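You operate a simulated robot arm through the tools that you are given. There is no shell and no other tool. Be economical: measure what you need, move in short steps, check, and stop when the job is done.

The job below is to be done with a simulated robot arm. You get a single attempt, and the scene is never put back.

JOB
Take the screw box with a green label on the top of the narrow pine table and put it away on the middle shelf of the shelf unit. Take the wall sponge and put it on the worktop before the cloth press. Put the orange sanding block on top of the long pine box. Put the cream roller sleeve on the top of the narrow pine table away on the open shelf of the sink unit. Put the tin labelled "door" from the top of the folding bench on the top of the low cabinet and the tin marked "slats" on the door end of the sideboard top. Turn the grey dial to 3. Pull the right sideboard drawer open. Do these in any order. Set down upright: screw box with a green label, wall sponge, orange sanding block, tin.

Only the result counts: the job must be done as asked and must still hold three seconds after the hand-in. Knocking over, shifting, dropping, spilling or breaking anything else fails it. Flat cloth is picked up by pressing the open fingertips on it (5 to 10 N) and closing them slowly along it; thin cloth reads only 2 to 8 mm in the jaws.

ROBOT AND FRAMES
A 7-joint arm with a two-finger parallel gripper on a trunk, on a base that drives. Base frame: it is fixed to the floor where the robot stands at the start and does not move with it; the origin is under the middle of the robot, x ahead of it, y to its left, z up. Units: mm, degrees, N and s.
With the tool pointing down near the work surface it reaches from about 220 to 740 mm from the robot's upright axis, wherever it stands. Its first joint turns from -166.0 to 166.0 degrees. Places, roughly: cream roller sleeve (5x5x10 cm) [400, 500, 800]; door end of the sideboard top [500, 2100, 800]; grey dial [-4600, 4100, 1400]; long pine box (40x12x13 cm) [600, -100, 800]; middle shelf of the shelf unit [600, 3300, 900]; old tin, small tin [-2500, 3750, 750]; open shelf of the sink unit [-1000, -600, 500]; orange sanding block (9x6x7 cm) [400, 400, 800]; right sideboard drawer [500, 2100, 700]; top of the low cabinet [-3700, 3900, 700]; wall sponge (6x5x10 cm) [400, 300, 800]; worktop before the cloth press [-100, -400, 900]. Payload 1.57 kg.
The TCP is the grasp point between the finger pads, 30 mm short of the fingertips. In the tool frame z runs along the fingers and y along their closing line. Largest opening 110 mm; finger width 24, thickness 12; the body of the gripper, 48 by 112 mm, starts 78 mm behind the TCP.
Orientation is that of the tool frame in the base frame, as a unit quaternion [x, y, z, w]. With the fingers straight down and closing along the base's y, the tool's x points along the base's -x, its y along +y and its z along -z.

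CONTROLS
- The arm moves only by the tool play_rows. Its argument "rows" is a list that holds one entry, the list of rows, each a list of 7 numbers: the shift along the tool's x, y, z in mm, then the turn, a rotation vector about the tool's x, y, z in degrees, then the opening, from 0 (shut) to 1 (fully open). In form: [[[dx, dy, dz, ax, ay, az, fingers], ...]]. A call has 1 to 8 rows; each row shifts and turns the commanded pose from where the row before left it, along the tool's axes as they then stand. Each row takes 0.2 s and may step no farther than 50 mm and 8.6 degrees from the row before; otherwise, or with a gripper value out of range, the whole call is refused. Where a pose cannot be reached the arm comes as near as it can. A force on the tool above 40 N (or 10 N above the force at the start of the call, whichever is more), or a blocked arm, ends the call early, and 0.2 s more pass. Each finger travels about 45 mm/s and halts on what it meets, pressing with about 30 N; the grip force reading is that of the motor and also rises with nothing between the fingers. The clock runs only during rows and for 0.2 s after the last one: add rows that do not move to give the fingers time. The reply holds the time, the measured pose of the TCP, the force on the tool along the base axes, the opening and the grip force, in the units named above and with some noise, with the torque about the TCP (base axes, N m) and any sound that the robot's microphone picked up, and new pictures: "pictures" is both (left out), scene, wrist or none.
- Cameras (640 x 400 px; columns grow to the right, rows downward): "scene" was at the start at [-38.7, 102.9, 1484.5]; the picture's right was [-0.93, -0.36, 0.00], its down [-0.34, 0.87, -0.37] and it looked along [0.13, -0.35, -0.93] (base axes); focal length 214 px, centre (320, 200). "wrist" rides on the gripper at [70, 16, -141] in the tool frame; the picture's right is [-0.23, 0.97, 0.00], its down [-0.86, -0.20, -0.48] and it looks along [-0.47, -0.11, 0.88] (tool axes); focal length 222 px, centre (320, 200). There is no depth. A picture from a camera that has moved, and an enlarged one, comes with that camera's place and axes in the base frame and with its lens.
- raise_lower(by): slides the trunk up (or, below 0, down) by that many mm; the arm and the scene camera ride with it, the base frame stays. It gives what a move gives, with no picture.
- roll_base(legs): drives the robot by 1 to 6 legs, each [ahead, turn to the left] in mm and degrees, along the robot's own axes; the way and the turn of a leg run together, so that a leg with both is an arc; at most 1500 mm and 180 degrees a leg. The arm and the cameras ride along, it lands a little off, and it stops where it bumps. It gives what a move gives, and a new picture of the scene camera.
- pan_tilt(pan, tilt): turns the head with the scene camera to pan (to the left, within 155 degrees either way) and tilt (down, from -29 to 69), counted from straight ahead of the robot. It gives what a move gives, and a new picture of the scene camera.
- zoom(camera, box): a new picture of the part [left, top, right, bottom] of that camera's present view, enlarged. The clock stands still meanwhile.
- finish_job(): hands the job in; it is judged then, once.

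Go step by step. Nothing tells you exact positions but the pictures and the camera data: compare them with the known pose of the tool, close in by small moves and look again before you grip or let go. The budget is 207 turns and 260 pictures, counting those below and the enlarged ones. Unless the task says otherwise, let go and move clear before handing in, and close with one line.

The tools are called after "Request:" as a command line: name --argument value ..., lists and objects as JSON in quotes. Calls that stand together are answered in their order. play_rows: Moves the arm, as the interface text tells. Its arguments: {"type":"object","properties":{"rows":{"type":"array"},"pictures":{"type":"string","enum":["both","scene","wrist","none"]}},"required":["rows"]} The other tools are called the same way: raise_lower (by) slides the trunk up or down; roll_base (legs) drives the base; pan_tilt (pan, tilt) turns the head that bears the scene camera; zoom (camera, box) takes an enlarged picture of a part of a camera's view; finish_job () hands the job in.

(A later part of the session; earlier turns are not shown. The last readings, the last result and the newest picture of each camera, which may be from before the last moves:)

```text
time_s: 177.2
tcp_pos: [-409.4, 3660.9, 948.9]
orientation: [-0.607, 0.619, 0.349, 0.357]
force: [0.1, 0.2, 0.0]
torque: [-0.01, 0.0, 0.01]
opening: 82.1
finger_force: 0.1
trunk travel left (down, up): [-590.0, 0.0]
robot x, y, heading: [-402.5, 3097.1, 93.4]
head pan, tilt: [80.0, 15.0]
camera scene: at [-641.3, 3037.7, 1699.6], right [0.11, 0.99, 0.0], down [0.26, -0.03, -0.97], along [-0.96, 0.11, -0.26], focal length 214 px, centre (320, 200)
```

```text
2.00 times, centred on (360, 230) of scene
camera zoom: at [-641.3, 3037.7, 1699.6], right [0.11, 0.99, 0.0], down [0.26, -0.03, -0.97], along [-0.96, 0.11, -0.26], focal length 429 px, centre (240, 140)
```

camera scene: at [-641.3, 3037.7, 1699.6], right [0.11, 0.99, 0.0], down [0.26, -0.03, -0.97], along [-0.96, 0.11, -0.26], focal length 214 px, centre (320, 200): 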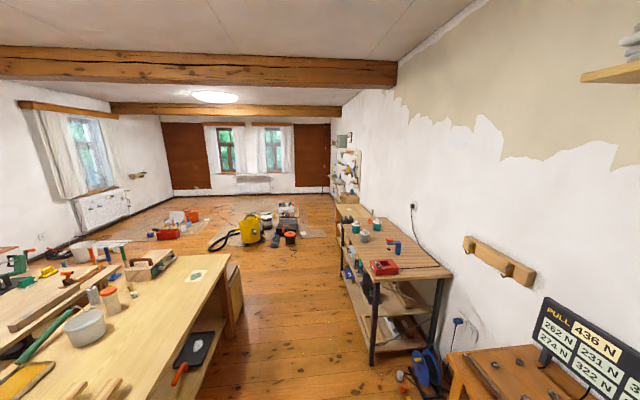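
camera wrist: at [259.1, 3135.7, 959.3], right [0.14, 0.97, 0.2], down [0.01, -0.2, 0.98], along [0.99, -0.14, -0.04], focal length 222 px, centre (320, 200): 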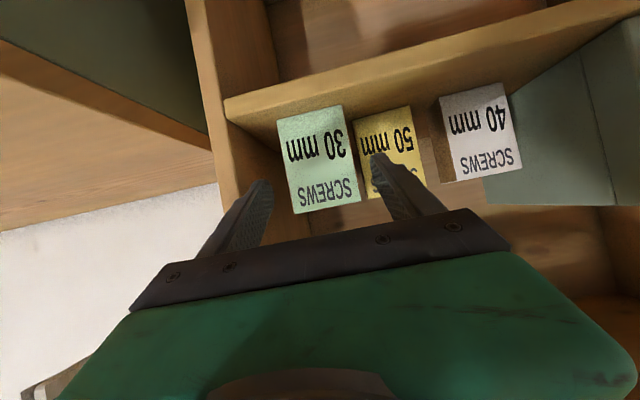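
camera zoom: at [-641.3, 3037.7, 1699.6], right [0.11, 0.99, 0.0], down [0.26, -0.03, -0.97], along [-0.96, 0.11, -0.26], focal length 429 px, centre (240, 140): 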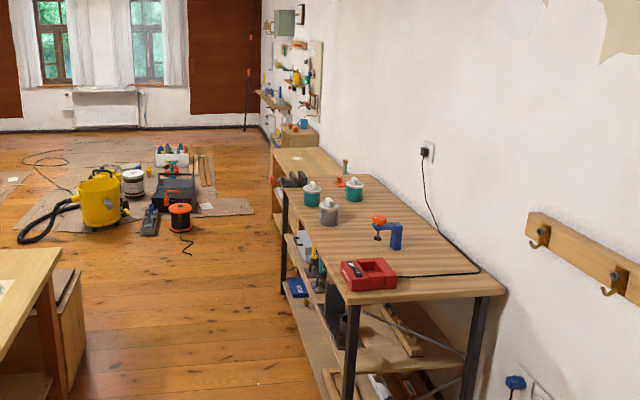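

The tins are on the dark-legged folding bench along the wall. Driving along the aisle at y≈3070 to x≈-2450 and looking.

Request:
roll_base --legs '[[0, 86.5], [1500, 0], [450, 0]]'

Request:
pan_tilt --pan -80 --tilt 40

Request:
zoom --camera "scene" --box '[160, 60, 480, 260]'

```text
time_s: 190.4
tcp_pos: [-2875.0, 3237.2, 948.1]
orientation: [0.865, -0.058, -0.498, -0.033]
force: [-0.2, -0.1, 0.6]
torque: [-0.03, 0.06, -0.03]
opening: 82.6
finger_force: 0.0
trunk travel left (down, up): [-590.0, 0.0]
robot x, y, heading: [-2310.8, 3181.1, 177.0]
head pan, tilt: [80.0, 15.0]
camera scene: at [-2280.6, 2935.0, 1699.6], right [-0.97, 0.23, 0.0], down [0.06, 0.25, -0.97], along [-0.22, -0.94, -0.26], focal length 214 px, centre (320, 200)
```

scene: 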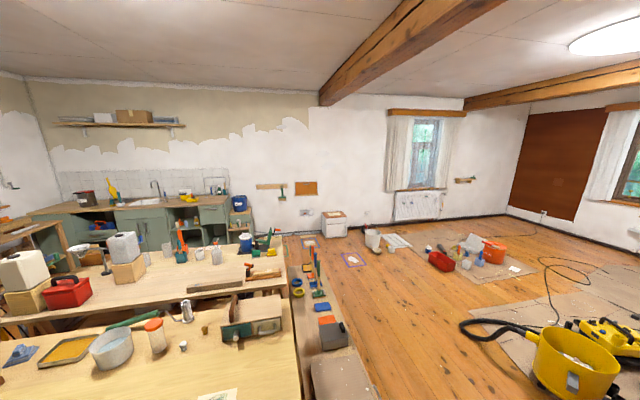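

```text
time_s: 192.9
tcp_pos: [-2874.2, 3237.4, 948.1]
orientation: [0.865, -0.058, -0.498, -0.033]
force: [0.9, -0.4, 0.1]
torque: [-0.02, 0.01, -0.04]
opening: 82.3
finger_force: 0.1
trunk travel left (down, up): [-590.0, 0.0]
robot x, y, heading: [-2314.9, 3180.9, 176.9]
head pan, tilt: [-80.0, 40.0]
camera scene: at [-2269.4, 3110.4, 1660.1], right [0.99, 0.12, 0.0], down [0.08, -0.64, -0.77], along [-0.09, 0.76, -0.64], focal length 214 px, centre (320, 200)
```

scene: 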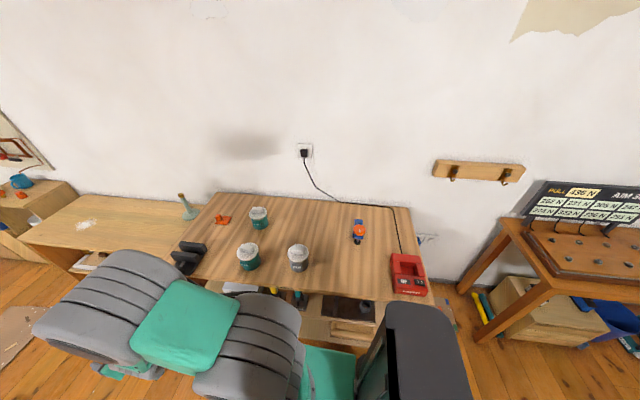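

```text
2.00 times, centred on (320, 160) of scene
camera zoom: at [-2269.4, 3110.4, 1660.1], right [0.99, 0.12, 0.0], down [0.08, -0.64, -0.77], along [-0.09, 0.76, -0.64], focal length 429 px, centre (320, 280)
```

zoom: 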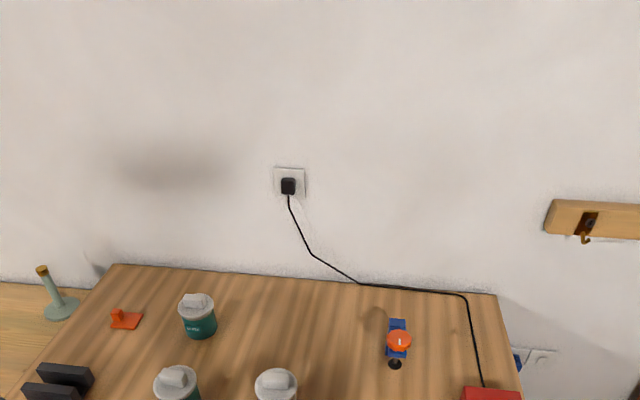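

Three lidded tins are on the bench. Zooming in to read their labels.

Request:
zoom --camera "scene" --box '[220, 190, 330, 290]'

Request:
zoom --camera "scene" --box '[0, 150, 260, 310]'

```text
4.00 times, centred on (275, 240) of scene
camera zoom: at [-2269.4, 3110.4, 1660.1], right [0.99, 0.12, 0.0], down [0.08, -0.64, -0.77], along [-0.09, 0.76, -0.64], focal length 858 px, centre (500, 40)
```

zoom: 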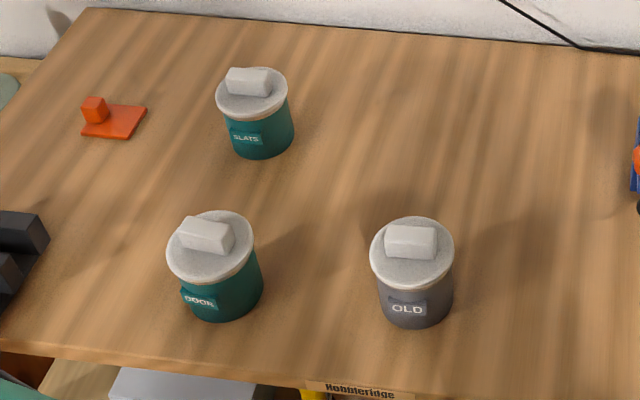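

```text
2.46 times, centred on (130, 230) of scene
camera zoom: at [-2269.4, 3110.4, 1660.1], right [0.99, 0.12, 0.0], down [0.08, -0.64, -0.77], along [-0.09, 0.76, -0.64], focal length 528 px, centre (788, 126)
```

zoom: 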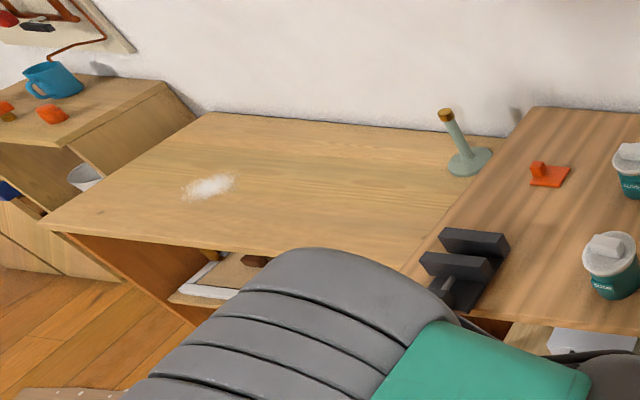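

Labels read: DOOR front-left, SLATS at the back, OLD stays. The low cabinet is the pine one at the left with the chalky patch. Maneuvering to face the bench in front of the DOOR tin.

Request:
roll_base --legs '[[520, 0], [-260, -87]]'

Request:
pan_tilt --pan 10 --tilt 45

Request:
zoom --camera "wrist" --box '[0, 0, 640, 400]'

```text
time_s: 199.6
tcp_pos: [-2628.2, 3606.2, 947.9]
orientation: [-0.583, 0.641, 0.336, 0.369]
force: [-0.1, -0.6, -0.8]
torque: [0.0, -0.01, 0.0]
opening: 82.1
finger_force: 0.1
trunk travel left (down, up): [-590.0, 0.0]
robot x, y, heading: [-2654.8, 3041.3, 89.7]
head pan, tilt: [-80.0, 40.0]
cut short: leg 2
camera scene: at [-2728.2, 2998.0, 1660.1], right [0.16, -0.99, 0.0], down [-0.63, -0.11, -0.77], along [0.76, 0.13, -0.64], focal length 214 px, centre (320, 200)
```

scene: 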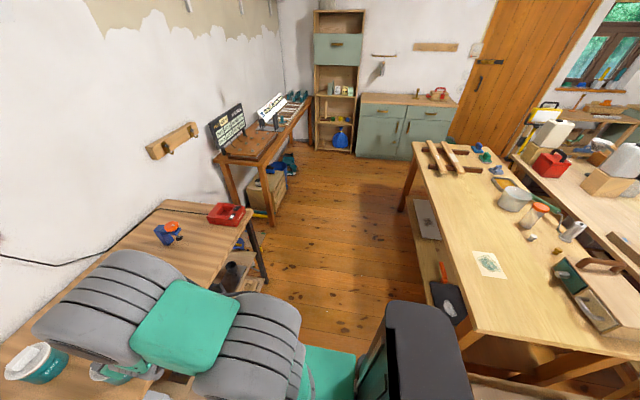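

```text
time_s: 201.2
tcp_pos: [-2628.9, 3605.6, 947.5]
orientation: [-0.583, 0.641, 0.336, 0.369]
force: [-0.6, -0.8, -0.3]
torque: [-0.01, -0.03, -0.04]
opening: 82.8
finger_force: 0.0
trunk travel left (down, up): [-590.0, 0.0]
robot x, y, heading: [-2657.1, 3044.5, 89.3]
head pan, tilt: [10.0, 45.0]
camera scene: at [-2825.4, 3064.4, 1652.8], right [0.99, 0.16, 0.0], down [0.12, -0.7, -0.71], along [-0.12, 0.7, -0.71], focal length 214 px, centre (320, 200)
```

scene: 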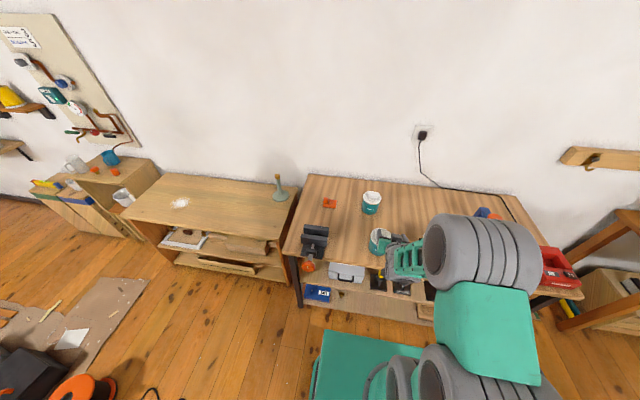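

```text
1.00 times, centred on (320, 200) of wrist
camera zoom: at [-2659.1, 3450.8, 959.0], right [-0.96, 0.2, 0.2], down [0.2, 0.0, 0.98], along [0.2, 0.98, -0.04], focal length 222 px, centre (320, 200)
```

zoom: 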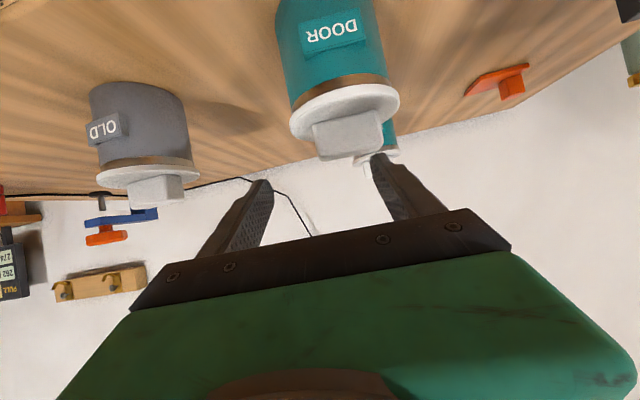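

The DOOR tin is at about (-2657,3655), lid rim z≈868, body about 92 mm wide. I'll back off, lower to body height and open fully.

Request:
play_rows --rows '[[[18.5, 16.5, -32, 0, 0, 0, 1], [18.5, 16.5, -32, 0, 0, 0, 1], [30.75, 0, 17.75, 0, 0, 0, 1], [30.75, 0, 17.75, 0, 0, 0, 1], [30.75, 0, 17.75, 0, 0, 0, 1], [24, 0, 14, 0, 0, 0, 1], [0, 0, 0, 0, 0, 0, 1]]]' --pictures "both"

Request:
zoom --camera "scene" --box '[290, 170, 450, 290]'

```text
time_s: 202.6
tcp_pos: [-2666.4, 3535.9, 826.1]
orientation: [-0.583, 0.636, 0.341, 0.373]
force: [-1.3, -18.1, 19.7]
torque: [0.05, 0.73, 0.62]
opening: 108.6
finger_force: 0.1
trunk travel left (down, up): [-590.0, 0.0]
robot x, y, heading: [-2654.9, 3039.4, 89.5]
head pan, tilt: [10.0, 45.0]
stopped in row 7: the force on the tool passed its limit (the readings are from after the stop); the commanded pose is now the measured one
camera scene: at [-2825.4, 3060.5, 1653.3], right [0.99, 0.16, 0.0], down [0.12, -0.7, -0.71], along [-0.12, 0.7, -0.71], focal length 214 px, centre (320, 200)
camera wrist: at [-2696.6, 3381.4, 834.0], right [-0.96, 0.2, 0.2], down [0.2, -0.02, 0.98], along [0.19, 0.98, -0.02], focal length 222 px, centre (320, 200)
```

scene: 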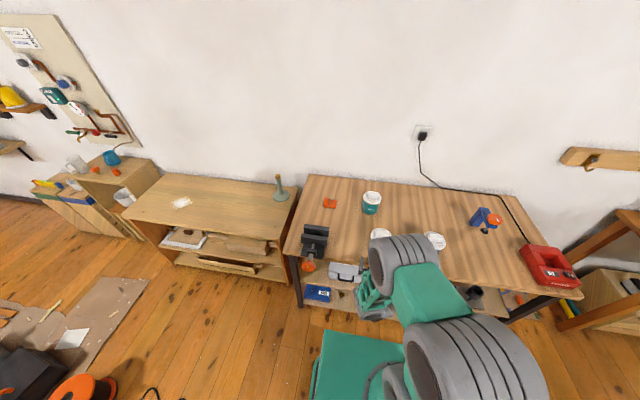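
wrist: 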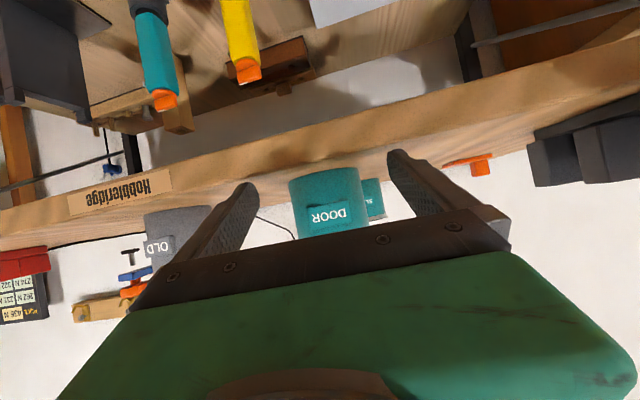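

```text
3.33 times, centred on (370, 230) of scene
camera zoom: at [-2825.4, 3060.5, 1653.3], right [0.99, 0.16, 0.0], down [0.12, -0.7, -0.71], along [-0.12, 0.7, -0.71], focal length 715 px, centre (153, 100)
```

zoom: 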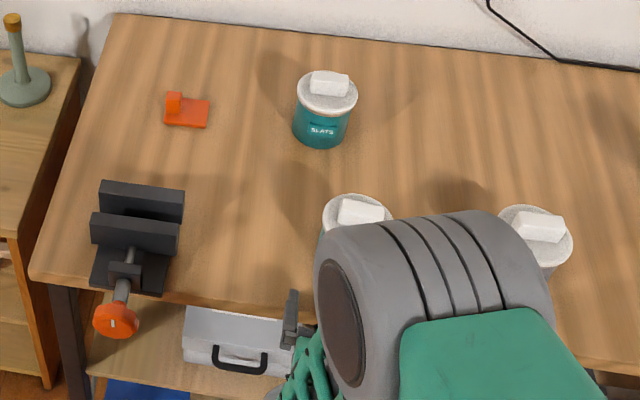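

The fingertips touched the bench edge: the bench top is higher (z≈798) and the tin shorter than assumed. Raising 12 mm and advancing half way.

Request:
play_rows --rows '[[[-12, 0, -7, 0, 0, 0, 1], [0, 3, 0, 0, 0, 0, 1], [0, 0, 0, 0, 0, 0, 1]]]' --pictures "none"

Request:
play_rows --rows '[[[-12.5, 0, 21.7, 0, 0, 0, 1], [-12.5, 0, 21.7, 0, 0, 0, 1], [-5, 0, 8.7, 0, 0, 0, 1], [0, 0, 0, 0, 0, 0, 1]]]' --pictures "wrist"

```text
time_s: 203.4
tcp_pos: [-2668.8, 3538.9, 835.8]
orientation: [-0.583, 0.638, 0.339, 0.372]
force: [0.9, 0.1, -1.1]
torque: [0.01, 0.0, -0.02]
opening: 110.1
finger_force: 0.0
trunk travel left (down, up): [-590.0, 0.0]
robot x, y, heading: [-2654.4, 3044.2, 89.4]
head pan, tilt: [10.0, 45.0]
```

```text
time_s: 204.4
tcp_pos: [-2663.6, 3600.4, 837.0]
orientation: [-0.584, 0.637, 0.34, 0.372]
force: [0.2, 0.1, -0.1]
torque: [-0.03, 0.02, 0.04]
opening: 110.1
finger_force: 0.1
trunk travel left (down, up): [-590.0, 0.0]
robot x, y, heading: [-2660.2, 3038.4, 89.5]
head pan, tilt: [10.0, 45.0]
camera wrist: at [-2694.3, 3445.7, 846.9], right [-0.96, 0.2, 0.2], down [0.2, -0.01, 0.98], along [0.2, 0.98, -0.03], focal length 222 px, centre (320, 200)
```

wrist: 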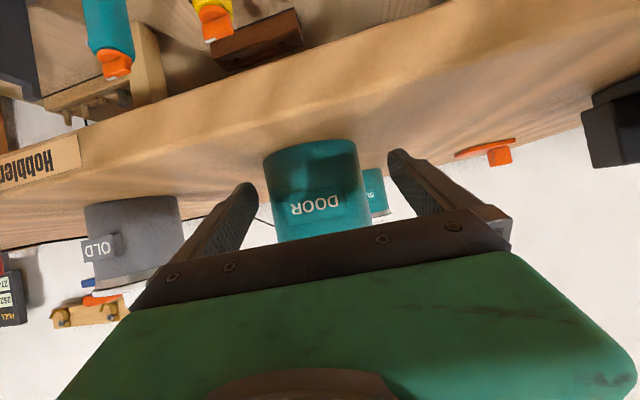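

Well lined up; small 3 mm correction, advancing 55 mm and checking before closing.

Request:
play_rows --rows '[[[-10, -3, 17.3, 0, 0, 0, 1], [-10, 0, 17.3, 0, 0, 0, 1], [-7, 0, 12.1, 0, 0, 0, 1], [0, 0, 0, 0, 0, 0, 1]]]' --pictures "wrist"

```text
time_s: 205.4
tcp_pos: [-2656.6, 3654.3, 839.9]
orientation: [-0.584, 0.637, 0.34, 0.372]
force: [0.0, 0.0, -0.1]
torque: [0.02, -0.03, -0.02]
opening: 109.9
finger_force: 0.1
trunk travel left (down, up): [-590.0, 0.0]
robot x, y, heading: [-2662.2, 3040.7, 89.4]
head pan, tilt: [10.0, 45.0]
camera wrist: at [-2687.9, 3498.6, 849.1], right [-0.96, 0.2, 0.2], down [0.2, -0.01, 0.98], along [0.2, 0.98, -0.03], focal length 222 px, centre (320, 200)
```

wrist: 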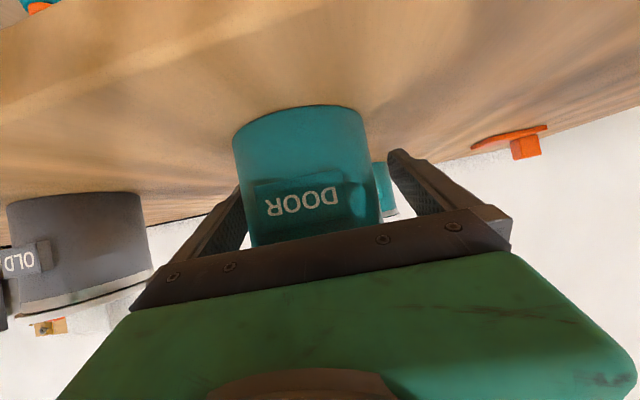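

The tin sits about 6 mm toward the left finger; centring, lowering 4 mm and closing.

Request:
play_rows --rows '[[[3.5, -6, 2, 0, 0, 0, 1], [0, 0, 0, 0, 0, 0, 0.92], [0, 0, 0, 0, 0, 0, 0.85], [0, 0, 0, 0, 0, 0, 0.75], [0, 0, 0, 0, 0, 0, 0.7], [0, 0, 0, 0, 0, 0, 0.7]]]' --pictures "wrist"

```text
time_s: 206.8
tcp_pos: [-2652.6, 3654.1, 835.8]
orientation: [-0.583, 0.638, 0.34, 0.372]
force: [-1.5, -1.4, 2.4]
torque: [0.1, 0.15, 0.04]
opening: 83.2
finger_force: 30.3
trunk travel left (down, up): [-590.0, 0.0]
robot x, y, heading: [-2659.1, 3043.6, 89.6]
head pan, tilt: [10.0, 45.0]
camera wrist: at [-2682.3, 3497.9, 844.8], right [-0.96, 0.2, 0.2], down [0.2, -0.01, 0.98], along [0.2, 0.98, -0.03], focal length 222 px, centre (320, 200)
```

wrist: 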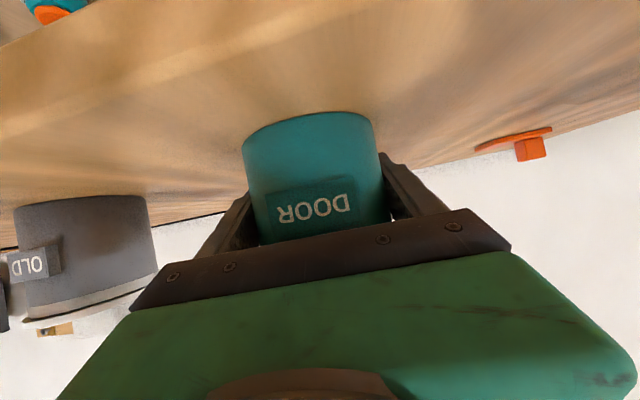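

The DOOR tin is gripped at 83 mm. Lifting and backing away.

Request:
play_rows --rows '[[[-17.3, 0, -10, 0, 0, 0, 0.7], [-26, 0, -15, 0, 0, 0, 0.7], [-34.6, 0, -20, 0, 0, 0, 0.7], [-34.6, 0, -20, 0, 0, 0, 0.7], [0, 0, 0, 0, 0, 0, 0.7]]]' --pictures "wrist"

Request:
roll_base --legs '[[-200, 0]]'

Request:
pan_tilt --pan 60 --tilt 40

```text
time_s: 208.0
tcp_pos: [-2650.7, 3648.4, 964.3]
orientation: [-0.583, 0.637, 0.34, 0.373]
force: [0.5, -0.1, -3.3]
torque: [0.04, 0.0, -0.01]
opening: 83.3
finger_force: 29.6
trunk travel left (down, up): [-590.0, 0.0]
robot x, y, heading: [-2656.8, 3042.7, 89.3]
head pan, tilt: [10.0, 45.0]
camera wrist: at [-2682.5, 3493.1, 973.9], right [-0.96, 0.2, 0.2], down [0.2, -0.01, 0.98], along [0.2, 0.98, -0.03], focal length 222 px, centre (320, 200)
```

wrist: 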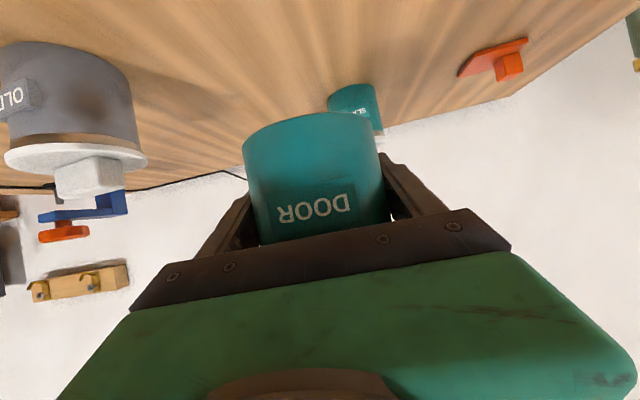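

```text
time_s: 209.6
tcp_pos: [-2654.3, 3446.7, 964.0]
orientation: [-0.583, 0.637, 0.34, 0.372]
force: [0.5, -0.7, -4.2]
torque: [0.06, -0.01, 0.02]
opening: 83.2
finger_force: 29.9
trunk travel left (down, up): [-590.0, 0.0]
robot x, y, heading: [-2658.4, 2838.0, 89.5]
head pan, tilt: [10.0, 45.0]
camera scene: at [-2827.4, 2861.5, 1652.8], right [0.99, 0.16, 0.0], down [0.12, -0.7, -0.71], along [-0.12, 0.7, -0.71], focal length 214 px, centre (320, 200)
```

scene: 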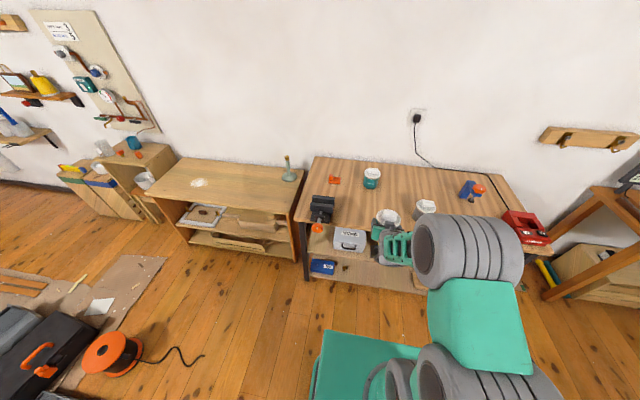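

```text
time_s: 210.8
tcp_pos: [-2654.5, 3445.4, 963.2]
orientation: [-0.583, 0.637, 0.341, 0.372]
force: [0.5, 0.3, -3.7]
torque: [0.05, -0.01, 0.03]
opening: 83.4
finger_force: 30.0
trunk travel left (down, up): [-590.0, 0.0]
robot x, y, heading: [-2659.1, 2839.7, 89.3]
head pan, tilt: [60.0, 40.0]
camera scene: at [-2887.2, 2825.3, 1660.0], right [0.51, 0.86, 0.0], down [0.55, -0.33, -0.77], along [-0.66, 0.39, -0.64], focal length 214 px, centre (320, 200)
```

scene: 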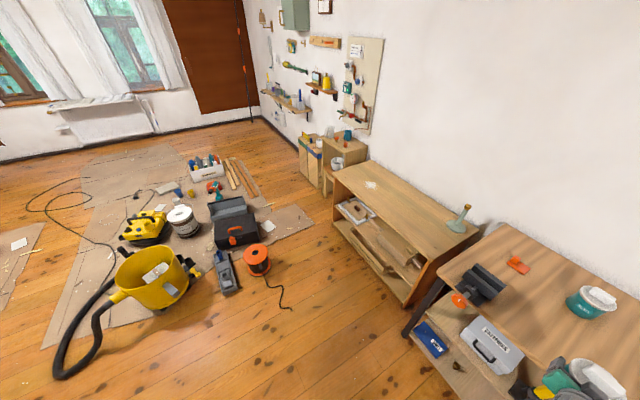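

I'll zoom on the low cabinet to place its edges.

Request:
zoom --camera "scene" --box '[310, 130, 510, 330]'

```text
2.00 times, centred on (410, 230) of scene
camera zoom: at [-2887.2, 2825.3, 1660.0], right [0.51, 0.86, 0.0], down [0.55, -0.33, -0.77], along [-0.66, 0.39, -0.64], focal length 429 px, centre (140, 140)
```

zoom: 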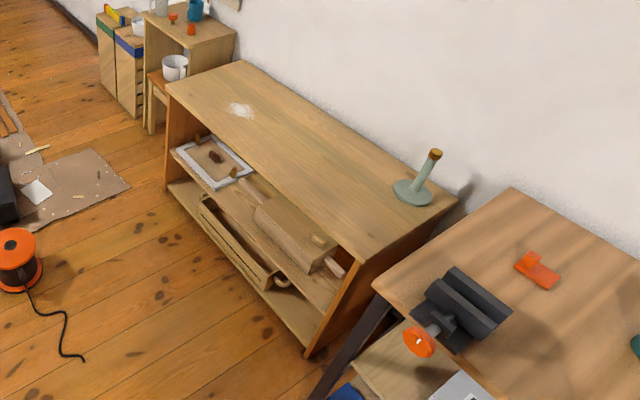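

Cabinet top z≈747, front edge y≈3624, x from -4049 to -3144, post near (-3231,3942); a cable lies on the floor near (-3605,2985) that I must avoid. Driving by a diagonal to about (-3090,3090).

Request:
roll_base --legs '[[0, 60.5], [500, 0], [0, -60]]'

Request:
pan_tilt --pan 25 --tilt 50

Request:
zoom --camera "wrist" --box '[0, 0, 640, 400]'

```text
time_s: 219.1
tcp_pos: [-3090.9, 3681.0, 965.4]
orientation: [-0.59, 0.632, 0.343, 0.368]
force: [0.7, -0.5, -4.7]
torque: [0.06, 0.03, 0.02]
opening: 83.3
finger_force: 30.1
trunk travel left (down, up): [-590.0, 0.0]
robot x, y, heading: [-3082.3, 3071.8, 90.7]
head pan, tilt: [60.0, 40.0]
camera scene: at [-3310.4, 3054.3, 1660.1], right [0.49, 0.87, 0.0], down [0.56, -0.31, -0.77], along [-0.67, 0.37, -0.64], focal length 214 px, centre (320, 200)
```

scene: 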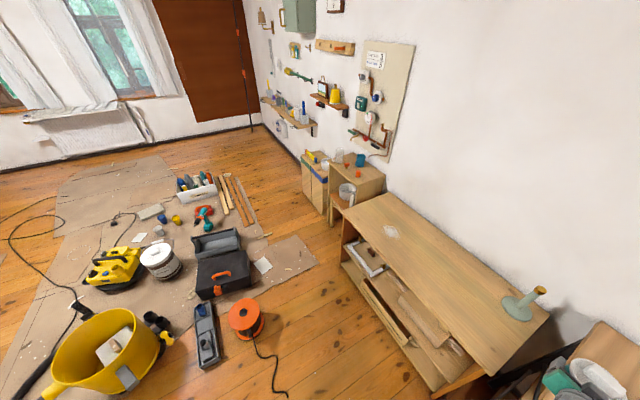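

```text
time_s: 220.1
tcp_pos: [-3091.4, 3680.3, 964.2]
orientation: [-0.59, 0.632, 0.343, 0.369]
force: [0.5, -0.2, -3.9]
torque: [0.04, 0.0, 0.0]
opening: 83.4
finger_force: 29.8
trunk travel left (down, up): [-590.0, 0.0]
robot x, y, heading: [-3082.4, 3073.1, 90.7]
head pan, tilt: [25.0, 50.0]
camera scene: at [-3269.9, 3082.0, 1645.9], right [0.9, 0.43, 0.0], down [0.33, -0.69, -0.64], along [-0.28, 0.58, -0.77], focal length 214 px, centre (320, 200)
```

scene: 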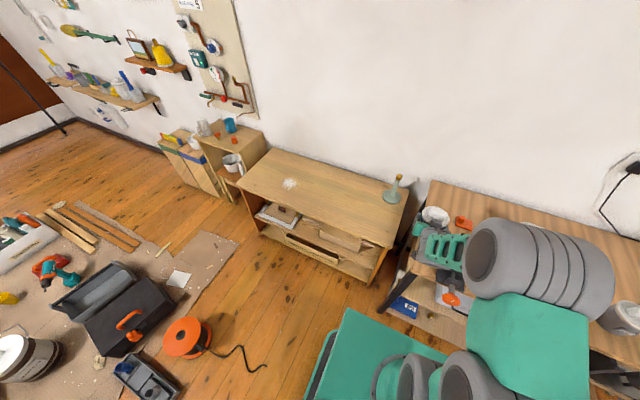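

```text
1.00 times, centred on (320, 200) of wrist
camera zoom: at [-3118.1, 3524.1, 973.6], right [-0.96, 0.18, 0.2], down [0.2, -0.01, 0.98], along [0.17, 0.98, -0.03], focal length 222 px, centre (320, 200)
```

zoom: 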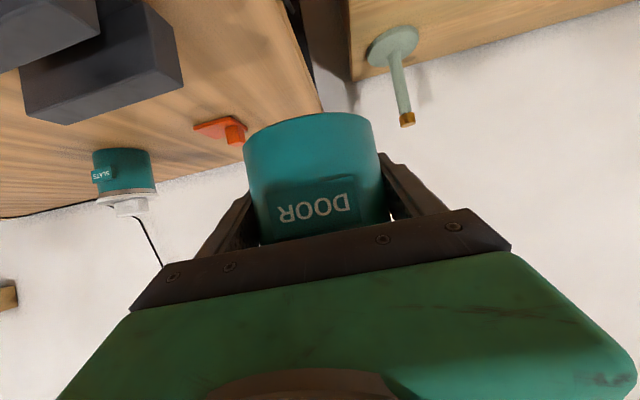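

I'll zoom on the cabinet top for a second height fix.

Request:
zoom --camera "scene" --box '[220, 130, 440, 290]'

```text
2.50 times, centred on (330, 210) of scene
camera zoom: at [-3269.9, 3082.0, 1645.9], right [0.9, 0.43, 0.0], down [0.33, -0.69, -0.64], along [-0.28, 0.58, -0.77], focal length 536 px, centre (295, 175)
```

zoom: 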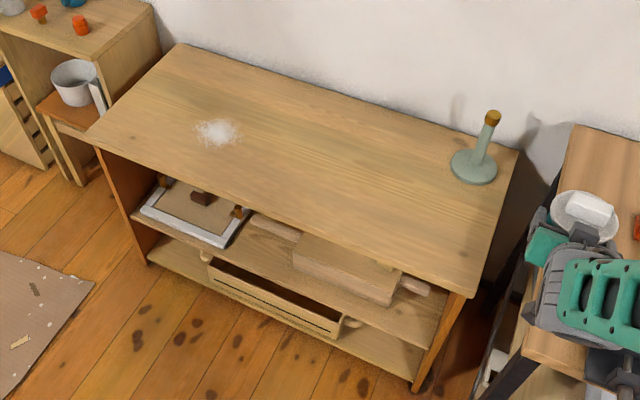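

Triangulated: cabinet top z≈658, front-right corner (-3169,3695). I'll turn 21° left and go ahead 130 mm toward the target (-3360,3790).

Request:
roll_base --legs '[[0, 21], [130, 0]]'

Request:
pan_tilt --pan 0 --tilt 50

Request:
zoom --camera "wrist" --box '[0, 0, 640, 400]'

```text
time_s: 222.5
tcp_pos: [-3348.4, 3762.6, 963.4]
orientation: [0.692, -0.517, -0.403, -0.302]
force: [0.4, 1.0, -3.6]
torque: [0.04, 0.02, 0.01]
opening: 83.5
finger_force: 30.2
trunk travel left (down, up): [-590.0, 0.0]
robot x, y, heading: [-3133.5, 3192.8, 110.8]
head pan, tilt: [25.0, 50.0]
camera scene: at [-3308.1, 3139.0, 1645.8], right [0.69, 0.72, 0.0], down [0.55, -0.53, -0.64], along [-0.46, 0.45, -0.77], focal length 214 px, centre (320, 200)
```

scene: 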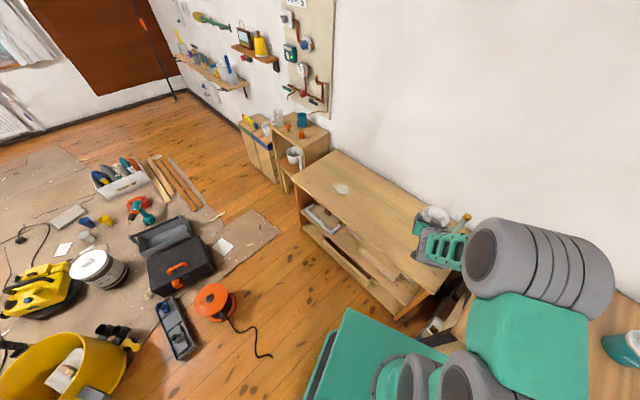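

```text
time_s: 223.3
tcp_pos: [-3348.4, 3761.0, 963.4]
orientation: [0.693, -0.516, -0.404, -0.301]
force: [0.5, 0.6, -3.4]
torque: [0.06, 0.01, 0.02]
opening: 83.3
finger_force: 30.0
trunk travel left (down, up): [-590.0, 0.0]
robot x, y, heading: [-3131.7, 3191.6, 111.1]
head pan, tilt: [0.0, 50.0]
camera scene: at [-3280.1, 3156.5, 1645.9], right [0.93, 0.36, 0.0], down [0.28, -0.71, -0.64], along [-0.23, 0.6, -0.77], focal length 214 px, centre (320, 200)
```

scene: 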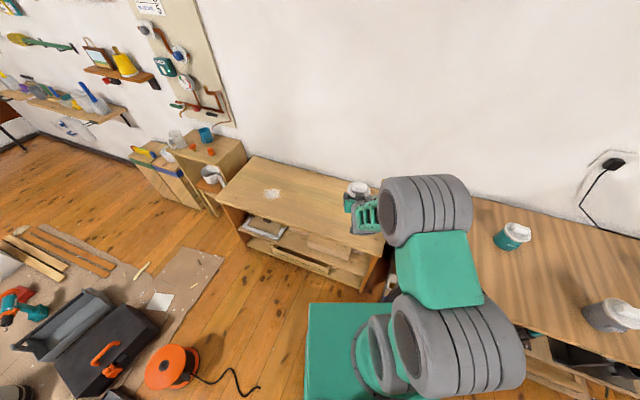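

```text
1.00 times, centred on (320, 200) of wrist
camera zoom: at [-3319.4, 3605.8, 973.5], right [-0.97, -0.17, 0.2], down [0.19, 0.06, 0.98], along [-0.18, 0.98, -0.03], focal length 222 px, centre (320, 200)
```

zoom: 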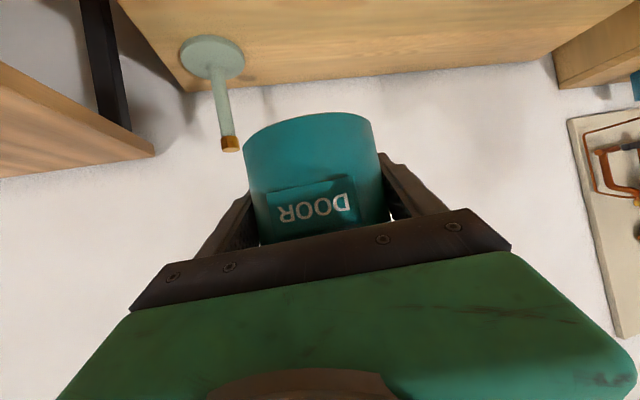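

The spot under the tin is free. Shifting out 25 mm and 15 mm left, then lowering with the trunk.

Request:
play_rows --rows '[[[-12.5, 15, 21.7, 0, 0, 0, 0.7], [0, 0, 0, 0, 0, 0, 0.7]]]' --pictures "none"

Request:
raise_lower --by -225

Request:
zoom --camera "wrist" --box '[0, 0, 640, 400]'

Request:
zoom --camera "scene" --box '[220, 130, 460, 300]'

```text
time_s: 223.9
tcp_pos: [-3370.3, 3781.7, 962.5]
orientation: [0.693, -0.517, -0.402, -0.301]
force: [-0.7, -0.1, -3.9]
torque: [0.04, -0.02, 0.0]
opening: 83.4
finger_force: 30.4
trunk travel left (down, up): [-590.0, 0.0]
robot x, y, heading: [-3127.3, 3199.0, 111.1]
head pan, tilt: [0.0, 50.0]
```

```text
time_s: 226.3
tcp_pos: [-3370.3, 3781.6, 739.2]
orientation: [0.692, -0.517, -0.404, -0.302]
force: [1.0, -0.2, -3.1]
torque: [0.02, 0.01, 0.01]
opening: 83.4
finger_force: 29.7
trunk travel left (down, up): [-365.0, 225.0]
robot x, y, heading: [-3132.5, 3197.4, 110.8]
head pan, tilt: [0.0, 50.0]
```

```text
1.00 times, centred on (320, 200) of wrist
camera zoom: at [-3342.0, 3626.2, 747.9], right [-0.97, -0.17, 0.2], down [0.19, 0.06, 0.98], along [-0.18, 0.98, -0.03], focal length 222 px, centre (320, 200)
```

zoom: 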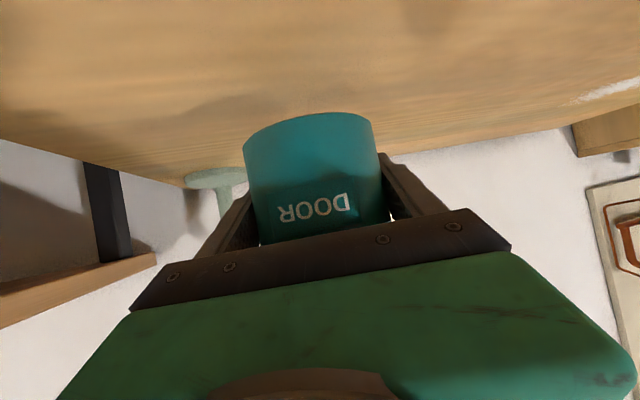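

```text
2.35 times, centred on (340, 215) of scene
camera zoom: at [-3280.0, 3156.5, 1420.9], right [0.93, 0.36, 0.0], down [0.28, -0.72, -0.64], along [-0.23, 0.6, -0.77], focal length 505 px, centre (273, 165)
```

zoom: 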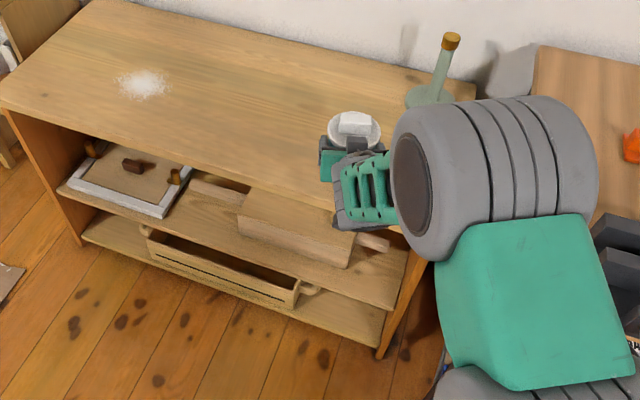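

The tin is over the cabinet top. Lowering in small steps to contact.

Request:
play_rows --rows '[[[13, 0, 7.5, 0, 0, 0, 0.7], [8.7, 0, 5, 0, 0, 0, 0.7], [3.5, 0, 2, 0, 0, 0, 0.7], [2.6, 0, 1.5, 0, 0, 0, 0.7], [2.6, 0, 1.5, 0, 0, 0, 0.7], [0, 0, 0, 0, 0, 0, 0.7]]]' --pictures "none"

Request:
play_rows --rows '[[[1.7, 0, 1, 0, 0, 0, 0.7], [1.7, 0, 1, 0, 0, 0, 0.7], [1.7, 0, 1, 0, 0, 0, 0.7], [0, 0, 0, 0, 0, 0, 0.7]]]' --pictures "wrist"

```text
time_s: 227.7
tcp_pos: [-3370.9, 3780.8, 702.7]
orientation: [0.693, -0.517, -0.403, -0.301]
force: [0.5, 0.1, -3.2]
torque: [0.05, 0.0, -0.01]
opening: 83.2
finger_force: 30.1
trunk travel left (down, up): [-365.0, 225.0]
robot x, y, heading: [-3126.5, 3195.5, 110.9]
head pan, tilt: [0.0, 50.0]
```

```text
time_s: 228.7
tcp_pos: [-3371.2, 3780.9, 696.3]
orientation: [0.692, -0.517, -0.403, -0.302]
force: [-0.1, 0.4, -2.9]
torque: [0.05, -0.01, 0.01]
opening: 83.5
finger_force: 30.3
trunk travel left (down, up): [-365.0, 225.0]
robot x, y, heading: [-3127.9, 3195.2, 110.8]
head pan, tilt: [0.0, 50.0]
camera wrist: at [-3342.1, 3625.1, 706.1], right [-0.97, -0.17, 0.2], down [0.19, 0.06, 0.98], along [-0.18, 0.98, -0.03], focal length 222 px, centre (320, 200)
```

wrist: 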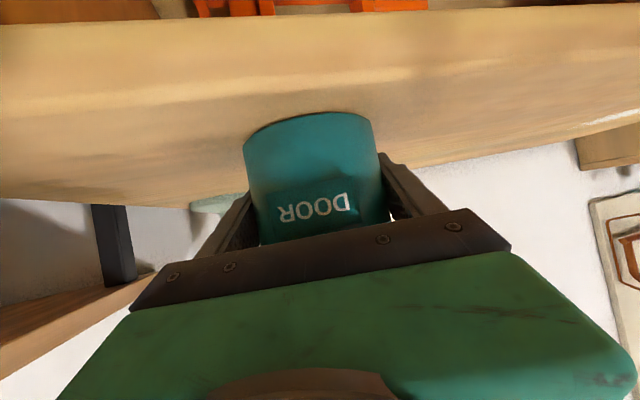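

Request:
play_rows --rows '[[[1.7, 0, 1, 0, 0, 0, 0.7], [1.7, 0, 1, 0, 0, 0, 0.7], [1.7, 0, 1, 0, 0, 0, 0.7], [0, 0, 0, 0, 0, 0, 0.7]]]' --pictures "none"

Request:
play_rows --rows '[[[1.7, 0, 1, 0, 0, 0, 0.7], [1.7, 0, 1, 0, 0, 0, 0.7], [0, 0, 0, 0, 0, 0, 0.7]]]' --pictures "wrist"

```text
time_s: 229.7
tcp_pos: [-3370.7, 3783.3, 696.0]
orientation: [0.691, -0.516, -0.406, -0.303]
force: [3.3, -0.2, 17.2]
torque: [-0.14, 0.26, 0.24]
opening: 83.1
finger_force: 30.2
trunk travel left (down, up): [-365.0, 225.0]
robot x, y, heading: [-3130.2, 3196.7, 111.3]
head pan, tilt: [0.0, 50.0]
```

```text
time_s: 230.5
tcp_pos: [-3370.4, 3782.3, 689.8]
orientation: [0.692, -0.516, -0.405, -0.302]
force: [-2.6, 1.5, 23.6]
torque: [0.23, -0.49, -0.02]
opening: 83.5
finger_force: 30.2
trunk travel left (down, up): [-365.0, 225.0]
robot x, y, heading: [-3130.3, 3194.0, 111.1]
head pan, tilt: [0.0, 50.0]
camera wrist: at [-3342.3, 3627.3, 697.8], right [-0.97, -0.17, 0.2], down [0.19, 0.06, 0.98], along [-0.18, 0.98, -0.02], focal length 222 px, centre (320, 200)
```

wrist: 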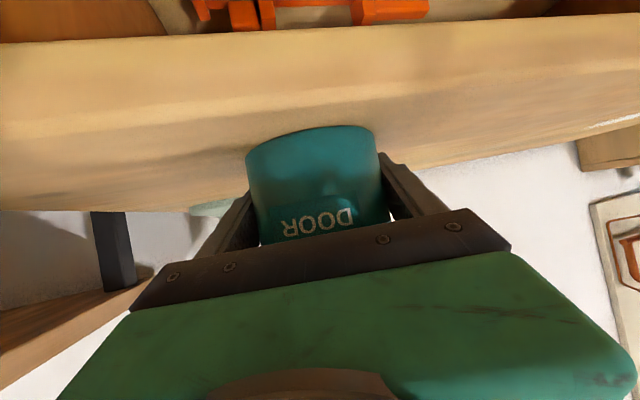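

Contact with the cabinet top. Releasing and retreating horizontally so the fingers stay below the lid.

Request:
play_rows --rows '[[[-1.5, 0, -0.9, 0, 0, 0, 0.7], [0, 0, 0, 0, 0, 0, 0.82], [0, 0, 0, 0, 0, 0, 0.9], [0, 0, 0, 0, 0, 0, 1], [0, 0, 0, 0, 0, 0, 1], [7.5, 0, -13, 0, 0, 0, 1], [15, 0, -26, 0, 0, 0, 1], [20, 0, -34.6, 0, 0, 0, 1]]]' --pictures "wrist"

Request:
play_rows --rows '[[[20, 0, -34.6, 0, 0, 0, 1], [10, 0, -17, 0, 0, 0, 1], [0, 0, 0, 0, 0, 0, 1]]]' --pictures "both"

```text
time_s: 232.3
tcp_pos: [-3349.6, 3702.5, 690.0]
orientation: [0.692, -0.517, -0.403, -0.301]
force: [0.5, -0.5, -1.0]
torque: [0.02, 0.04, 0.03]
opening: 110.2
finger_force: 0.1
trunk travel left (down, up): [-365.0, 225.0]
robot x, y, heading: [-3133.5, 3195.8, 110.9]
head pan, tilt: [0.0, 50.0]
camera wrist: at [-3321.6, 3547.0, 698.2], right [-0.97, -0.17, 0.2], down [0.19, 0.06, 0.98], along [-0.18, 0.98, -0.03], focal length 222 px, centre (320, 200)
```

wrist: 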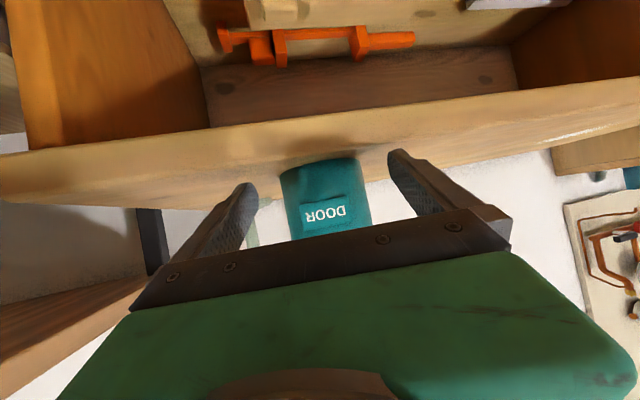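

```text
time_s: 233.1
tcp_pos: [-3331.8, 3641.7, 686.4]
orientation: [0.693, -0.516, -0.404, -0.301]
force: [-0.4, 0.2, 0.2]
torque: [0.0, -0.02, 0.0]
opening: 110.1
finger_force: 0.1
trunk travel left (down, up): [-365.0, 225.0]
robot x, y, heading: [-3127.6, 3191.7, 111.1]
head pan, tilt: [0.0, 50.0]
camera scene: at [-3279.9, 3156.1, 1420.9], right [0.93, 0.36, 0.0], down [0.28, -0.71, -0.64], along [-0.23, 0.6, -0.77], focal length 214 px, centre (320, 200)
camera wrist: at [-3304.1, 3485.8, 695.2], right [-0.97, -0.17, 0.2], down [0.19, 0.06, 0.98], along [-0.18, 0.98, -0.03], focal length 222 px, centre (320, 200)
```

scene: 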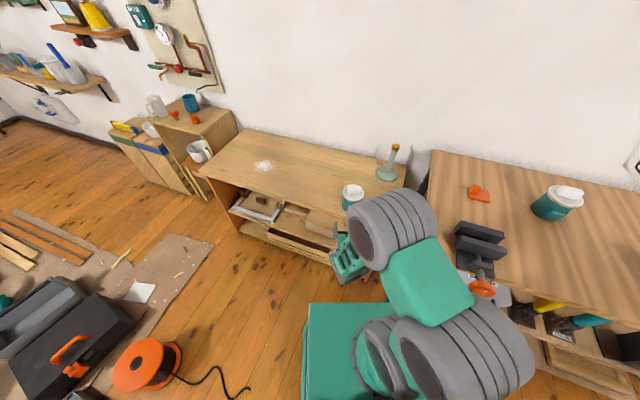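
wrist: 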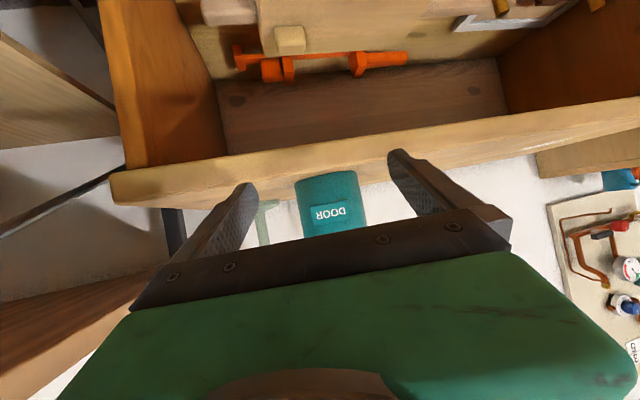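

The DOOR tin stands on the low cabinet. Now finding the grey dial on the wall board to the left.

Request:
raise_lower --by 225

Request:
pan_tilt --pan 25 --tilt 10

Request:
zoom --camera "scene" --box '[190, 80, 390, 280]'

```text
time_s: 235.5
tcp_pos: [-3333.8, 3642.4, 910.5]
orientation: [0.692, -0.517, -0.403, -0.302]
force: [0.0, 0.3, 0.3]
torque: [0.0, 0.01, 0.0]
opening: 110.2
finger_force: 0.1
trunk travel left (down, up): [-590.0, 0.0]
robot x, y, heading: [-3128.0, 3196.0, 111.1]
head pan, tilt: [0.0, 50.0]
```

```text
time_s: 236.6
tcp_pos: [-3333.4, 3641.8, 910.4]
orientation: [0.692, -0.517, -0.403, -0.302]
force: [0.6, 0.3, -0.3]
torque: [-0.01, -0.02, 0.01]
opening: 110.0
finger_force: 0.0
trunk travel left (down, up): [-590.0, 0.0]
robot x, y, heading: [-3133.3, 3196.3, 111.0]
head pan, tilt: [25.0, 10.0]
camera scene: at [-3319.2, 3148.9, 1707.7], right [0.69, 0.72, 0.0], down [0.13, -0.12, -0.98], along [-0.71, 0.68, -0.17], focal length 214 px, centre (320, 200)
```

scene: 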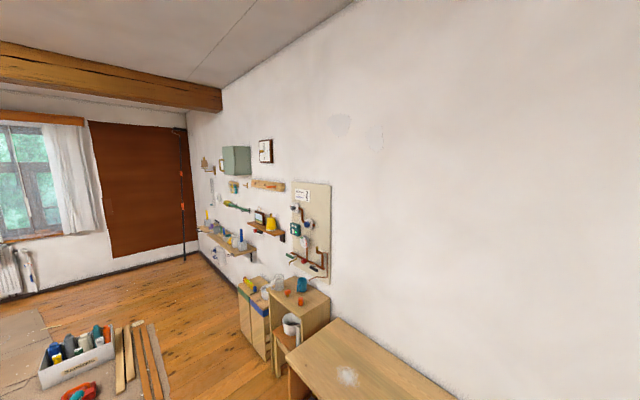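

```text
2.00 times, centred on (290, 180) of scene
camera zoom: at [-3319.2, 3148.9, 1707.7], right [0.69, 0.72, 0.0], down [0.13, -0.12, -0.98], along [-0.71, 0.68, -0.17], focal length 429 px, centre (380, 240)
```

zoom: 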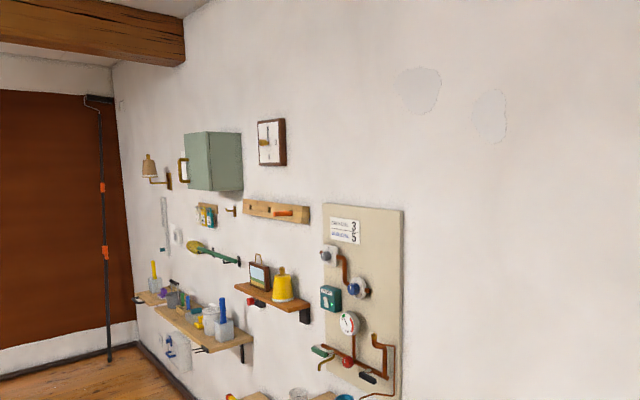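

The board carries a grey and a blue dial. Zooming further.

Request:
zoom --camera "scene" --box '[280, 175, 340, 245]'

```text
5.71 times, centred on (310, 210) of scene
camera zoom: at [-3319.2, 3148.9, 1707.7], right [0.69, 0.72, 0.0], down [0.13, -0.12, -0.98], along [-0.71, 0.68, -0.17], focal length 1226 px, centre (377, 143)
```

zoom: 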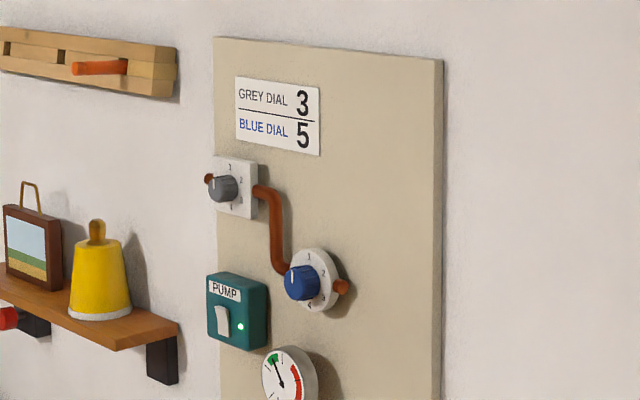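

The grey dial is at about (-4576,4080,1380); the card confirms "grey 3". I'll survey the floor there before driving.

Request:
pan_tilt --pan 45 --tilt 30

```text
time_s: 237.4
tcp_pos: [-3332.3, 3642.1, 910.7]
orientation: [0.692, -0.516, -0.404, -0.301]
force: [0.2, -0.5, -0.3]
torque: [0.03, 0.0, 0.01]
opening: 110.1
finger_force: 0.0
trunk travel left (down, up): [-590.0, 0.0]
robot x, y, heading: [-3128.2, 3193.5, 110.9]
head pan, tilt: [45.0, 30.0]
camera scene: at [-3334.9, 3121.1, 1675.5], right [0.41, 0.91, 0.0], down [0.46, -0.2, -0.87], along [-0.79, 0.35, -0.5], focal length 214 px, centre (320, 200)
```

scene: 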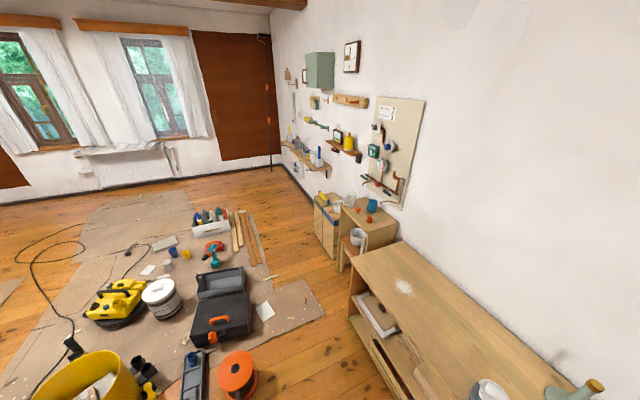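

The aisle between the toolbox/cable and the cabinets is about 600 mm wide. I'll turn to heading 167° and creep west along it in two legs.

Request:
roll_base --legs '[[0, 56], [550, 0]]'

Request:
pan_tilt --pan 0 --tilt 50

```text
time_s: 243.1
tcp_pos: [-4157.0, 3403.3, 911.1]
orientation: [0.854, -0.134, -0.497, -0.078]
force: [0.0, -0.8, -0.8]
torque: [0.03, 0.0, 0.01]
opening: 110.1
finger_force: 0.0
trunk travel left (down, up): [-590.0, 0.0]
robot x, y, heading: [-3673.8, 3319.8, 166.6]
head pan, tilt: [45.0, 30.0]
camera scene: at [-3728.4, 3108.6, 1675.4], right [-0.53, 0.85, 0.0], down [0.43, 0.26, -0.87], along [-0.74, -0.45, -0.5], focal length 214 px, centre (320, 200)
```

scene: 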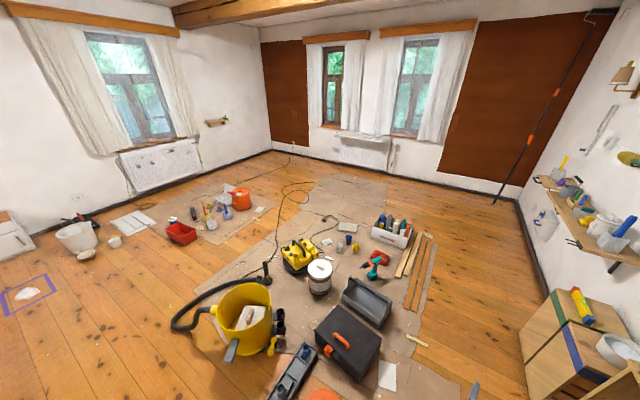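

```text
time_s: 244.2
tcp_pos: [-4158.8, 3403.9, 910.5]
orientation: [0.853, -0.134, -0.498, -0.079]
force: [0.5, -0.4, 0.1]
torque: [-0.01, 0.01, -0.04]
opening: 110.1
finger_force: 0.2
trunk travel left (down, up): [-590.0, 0.0]
robot x, y, heading: [-3670.9, 3318.5, 166.5]
head pan, tilt: [0.0, 50.0]
camera scene: at [-3726.1, 3173.7, 1645.9], right [0.23, 0.97, 0.0], down [0.75, -0.18, -0.64], along [-0.63, 0.15, -0.77], focal length 214 px, centre (320, 200)
```

scene: 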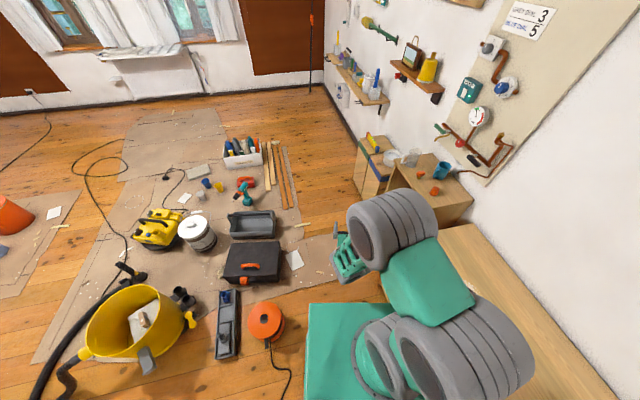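

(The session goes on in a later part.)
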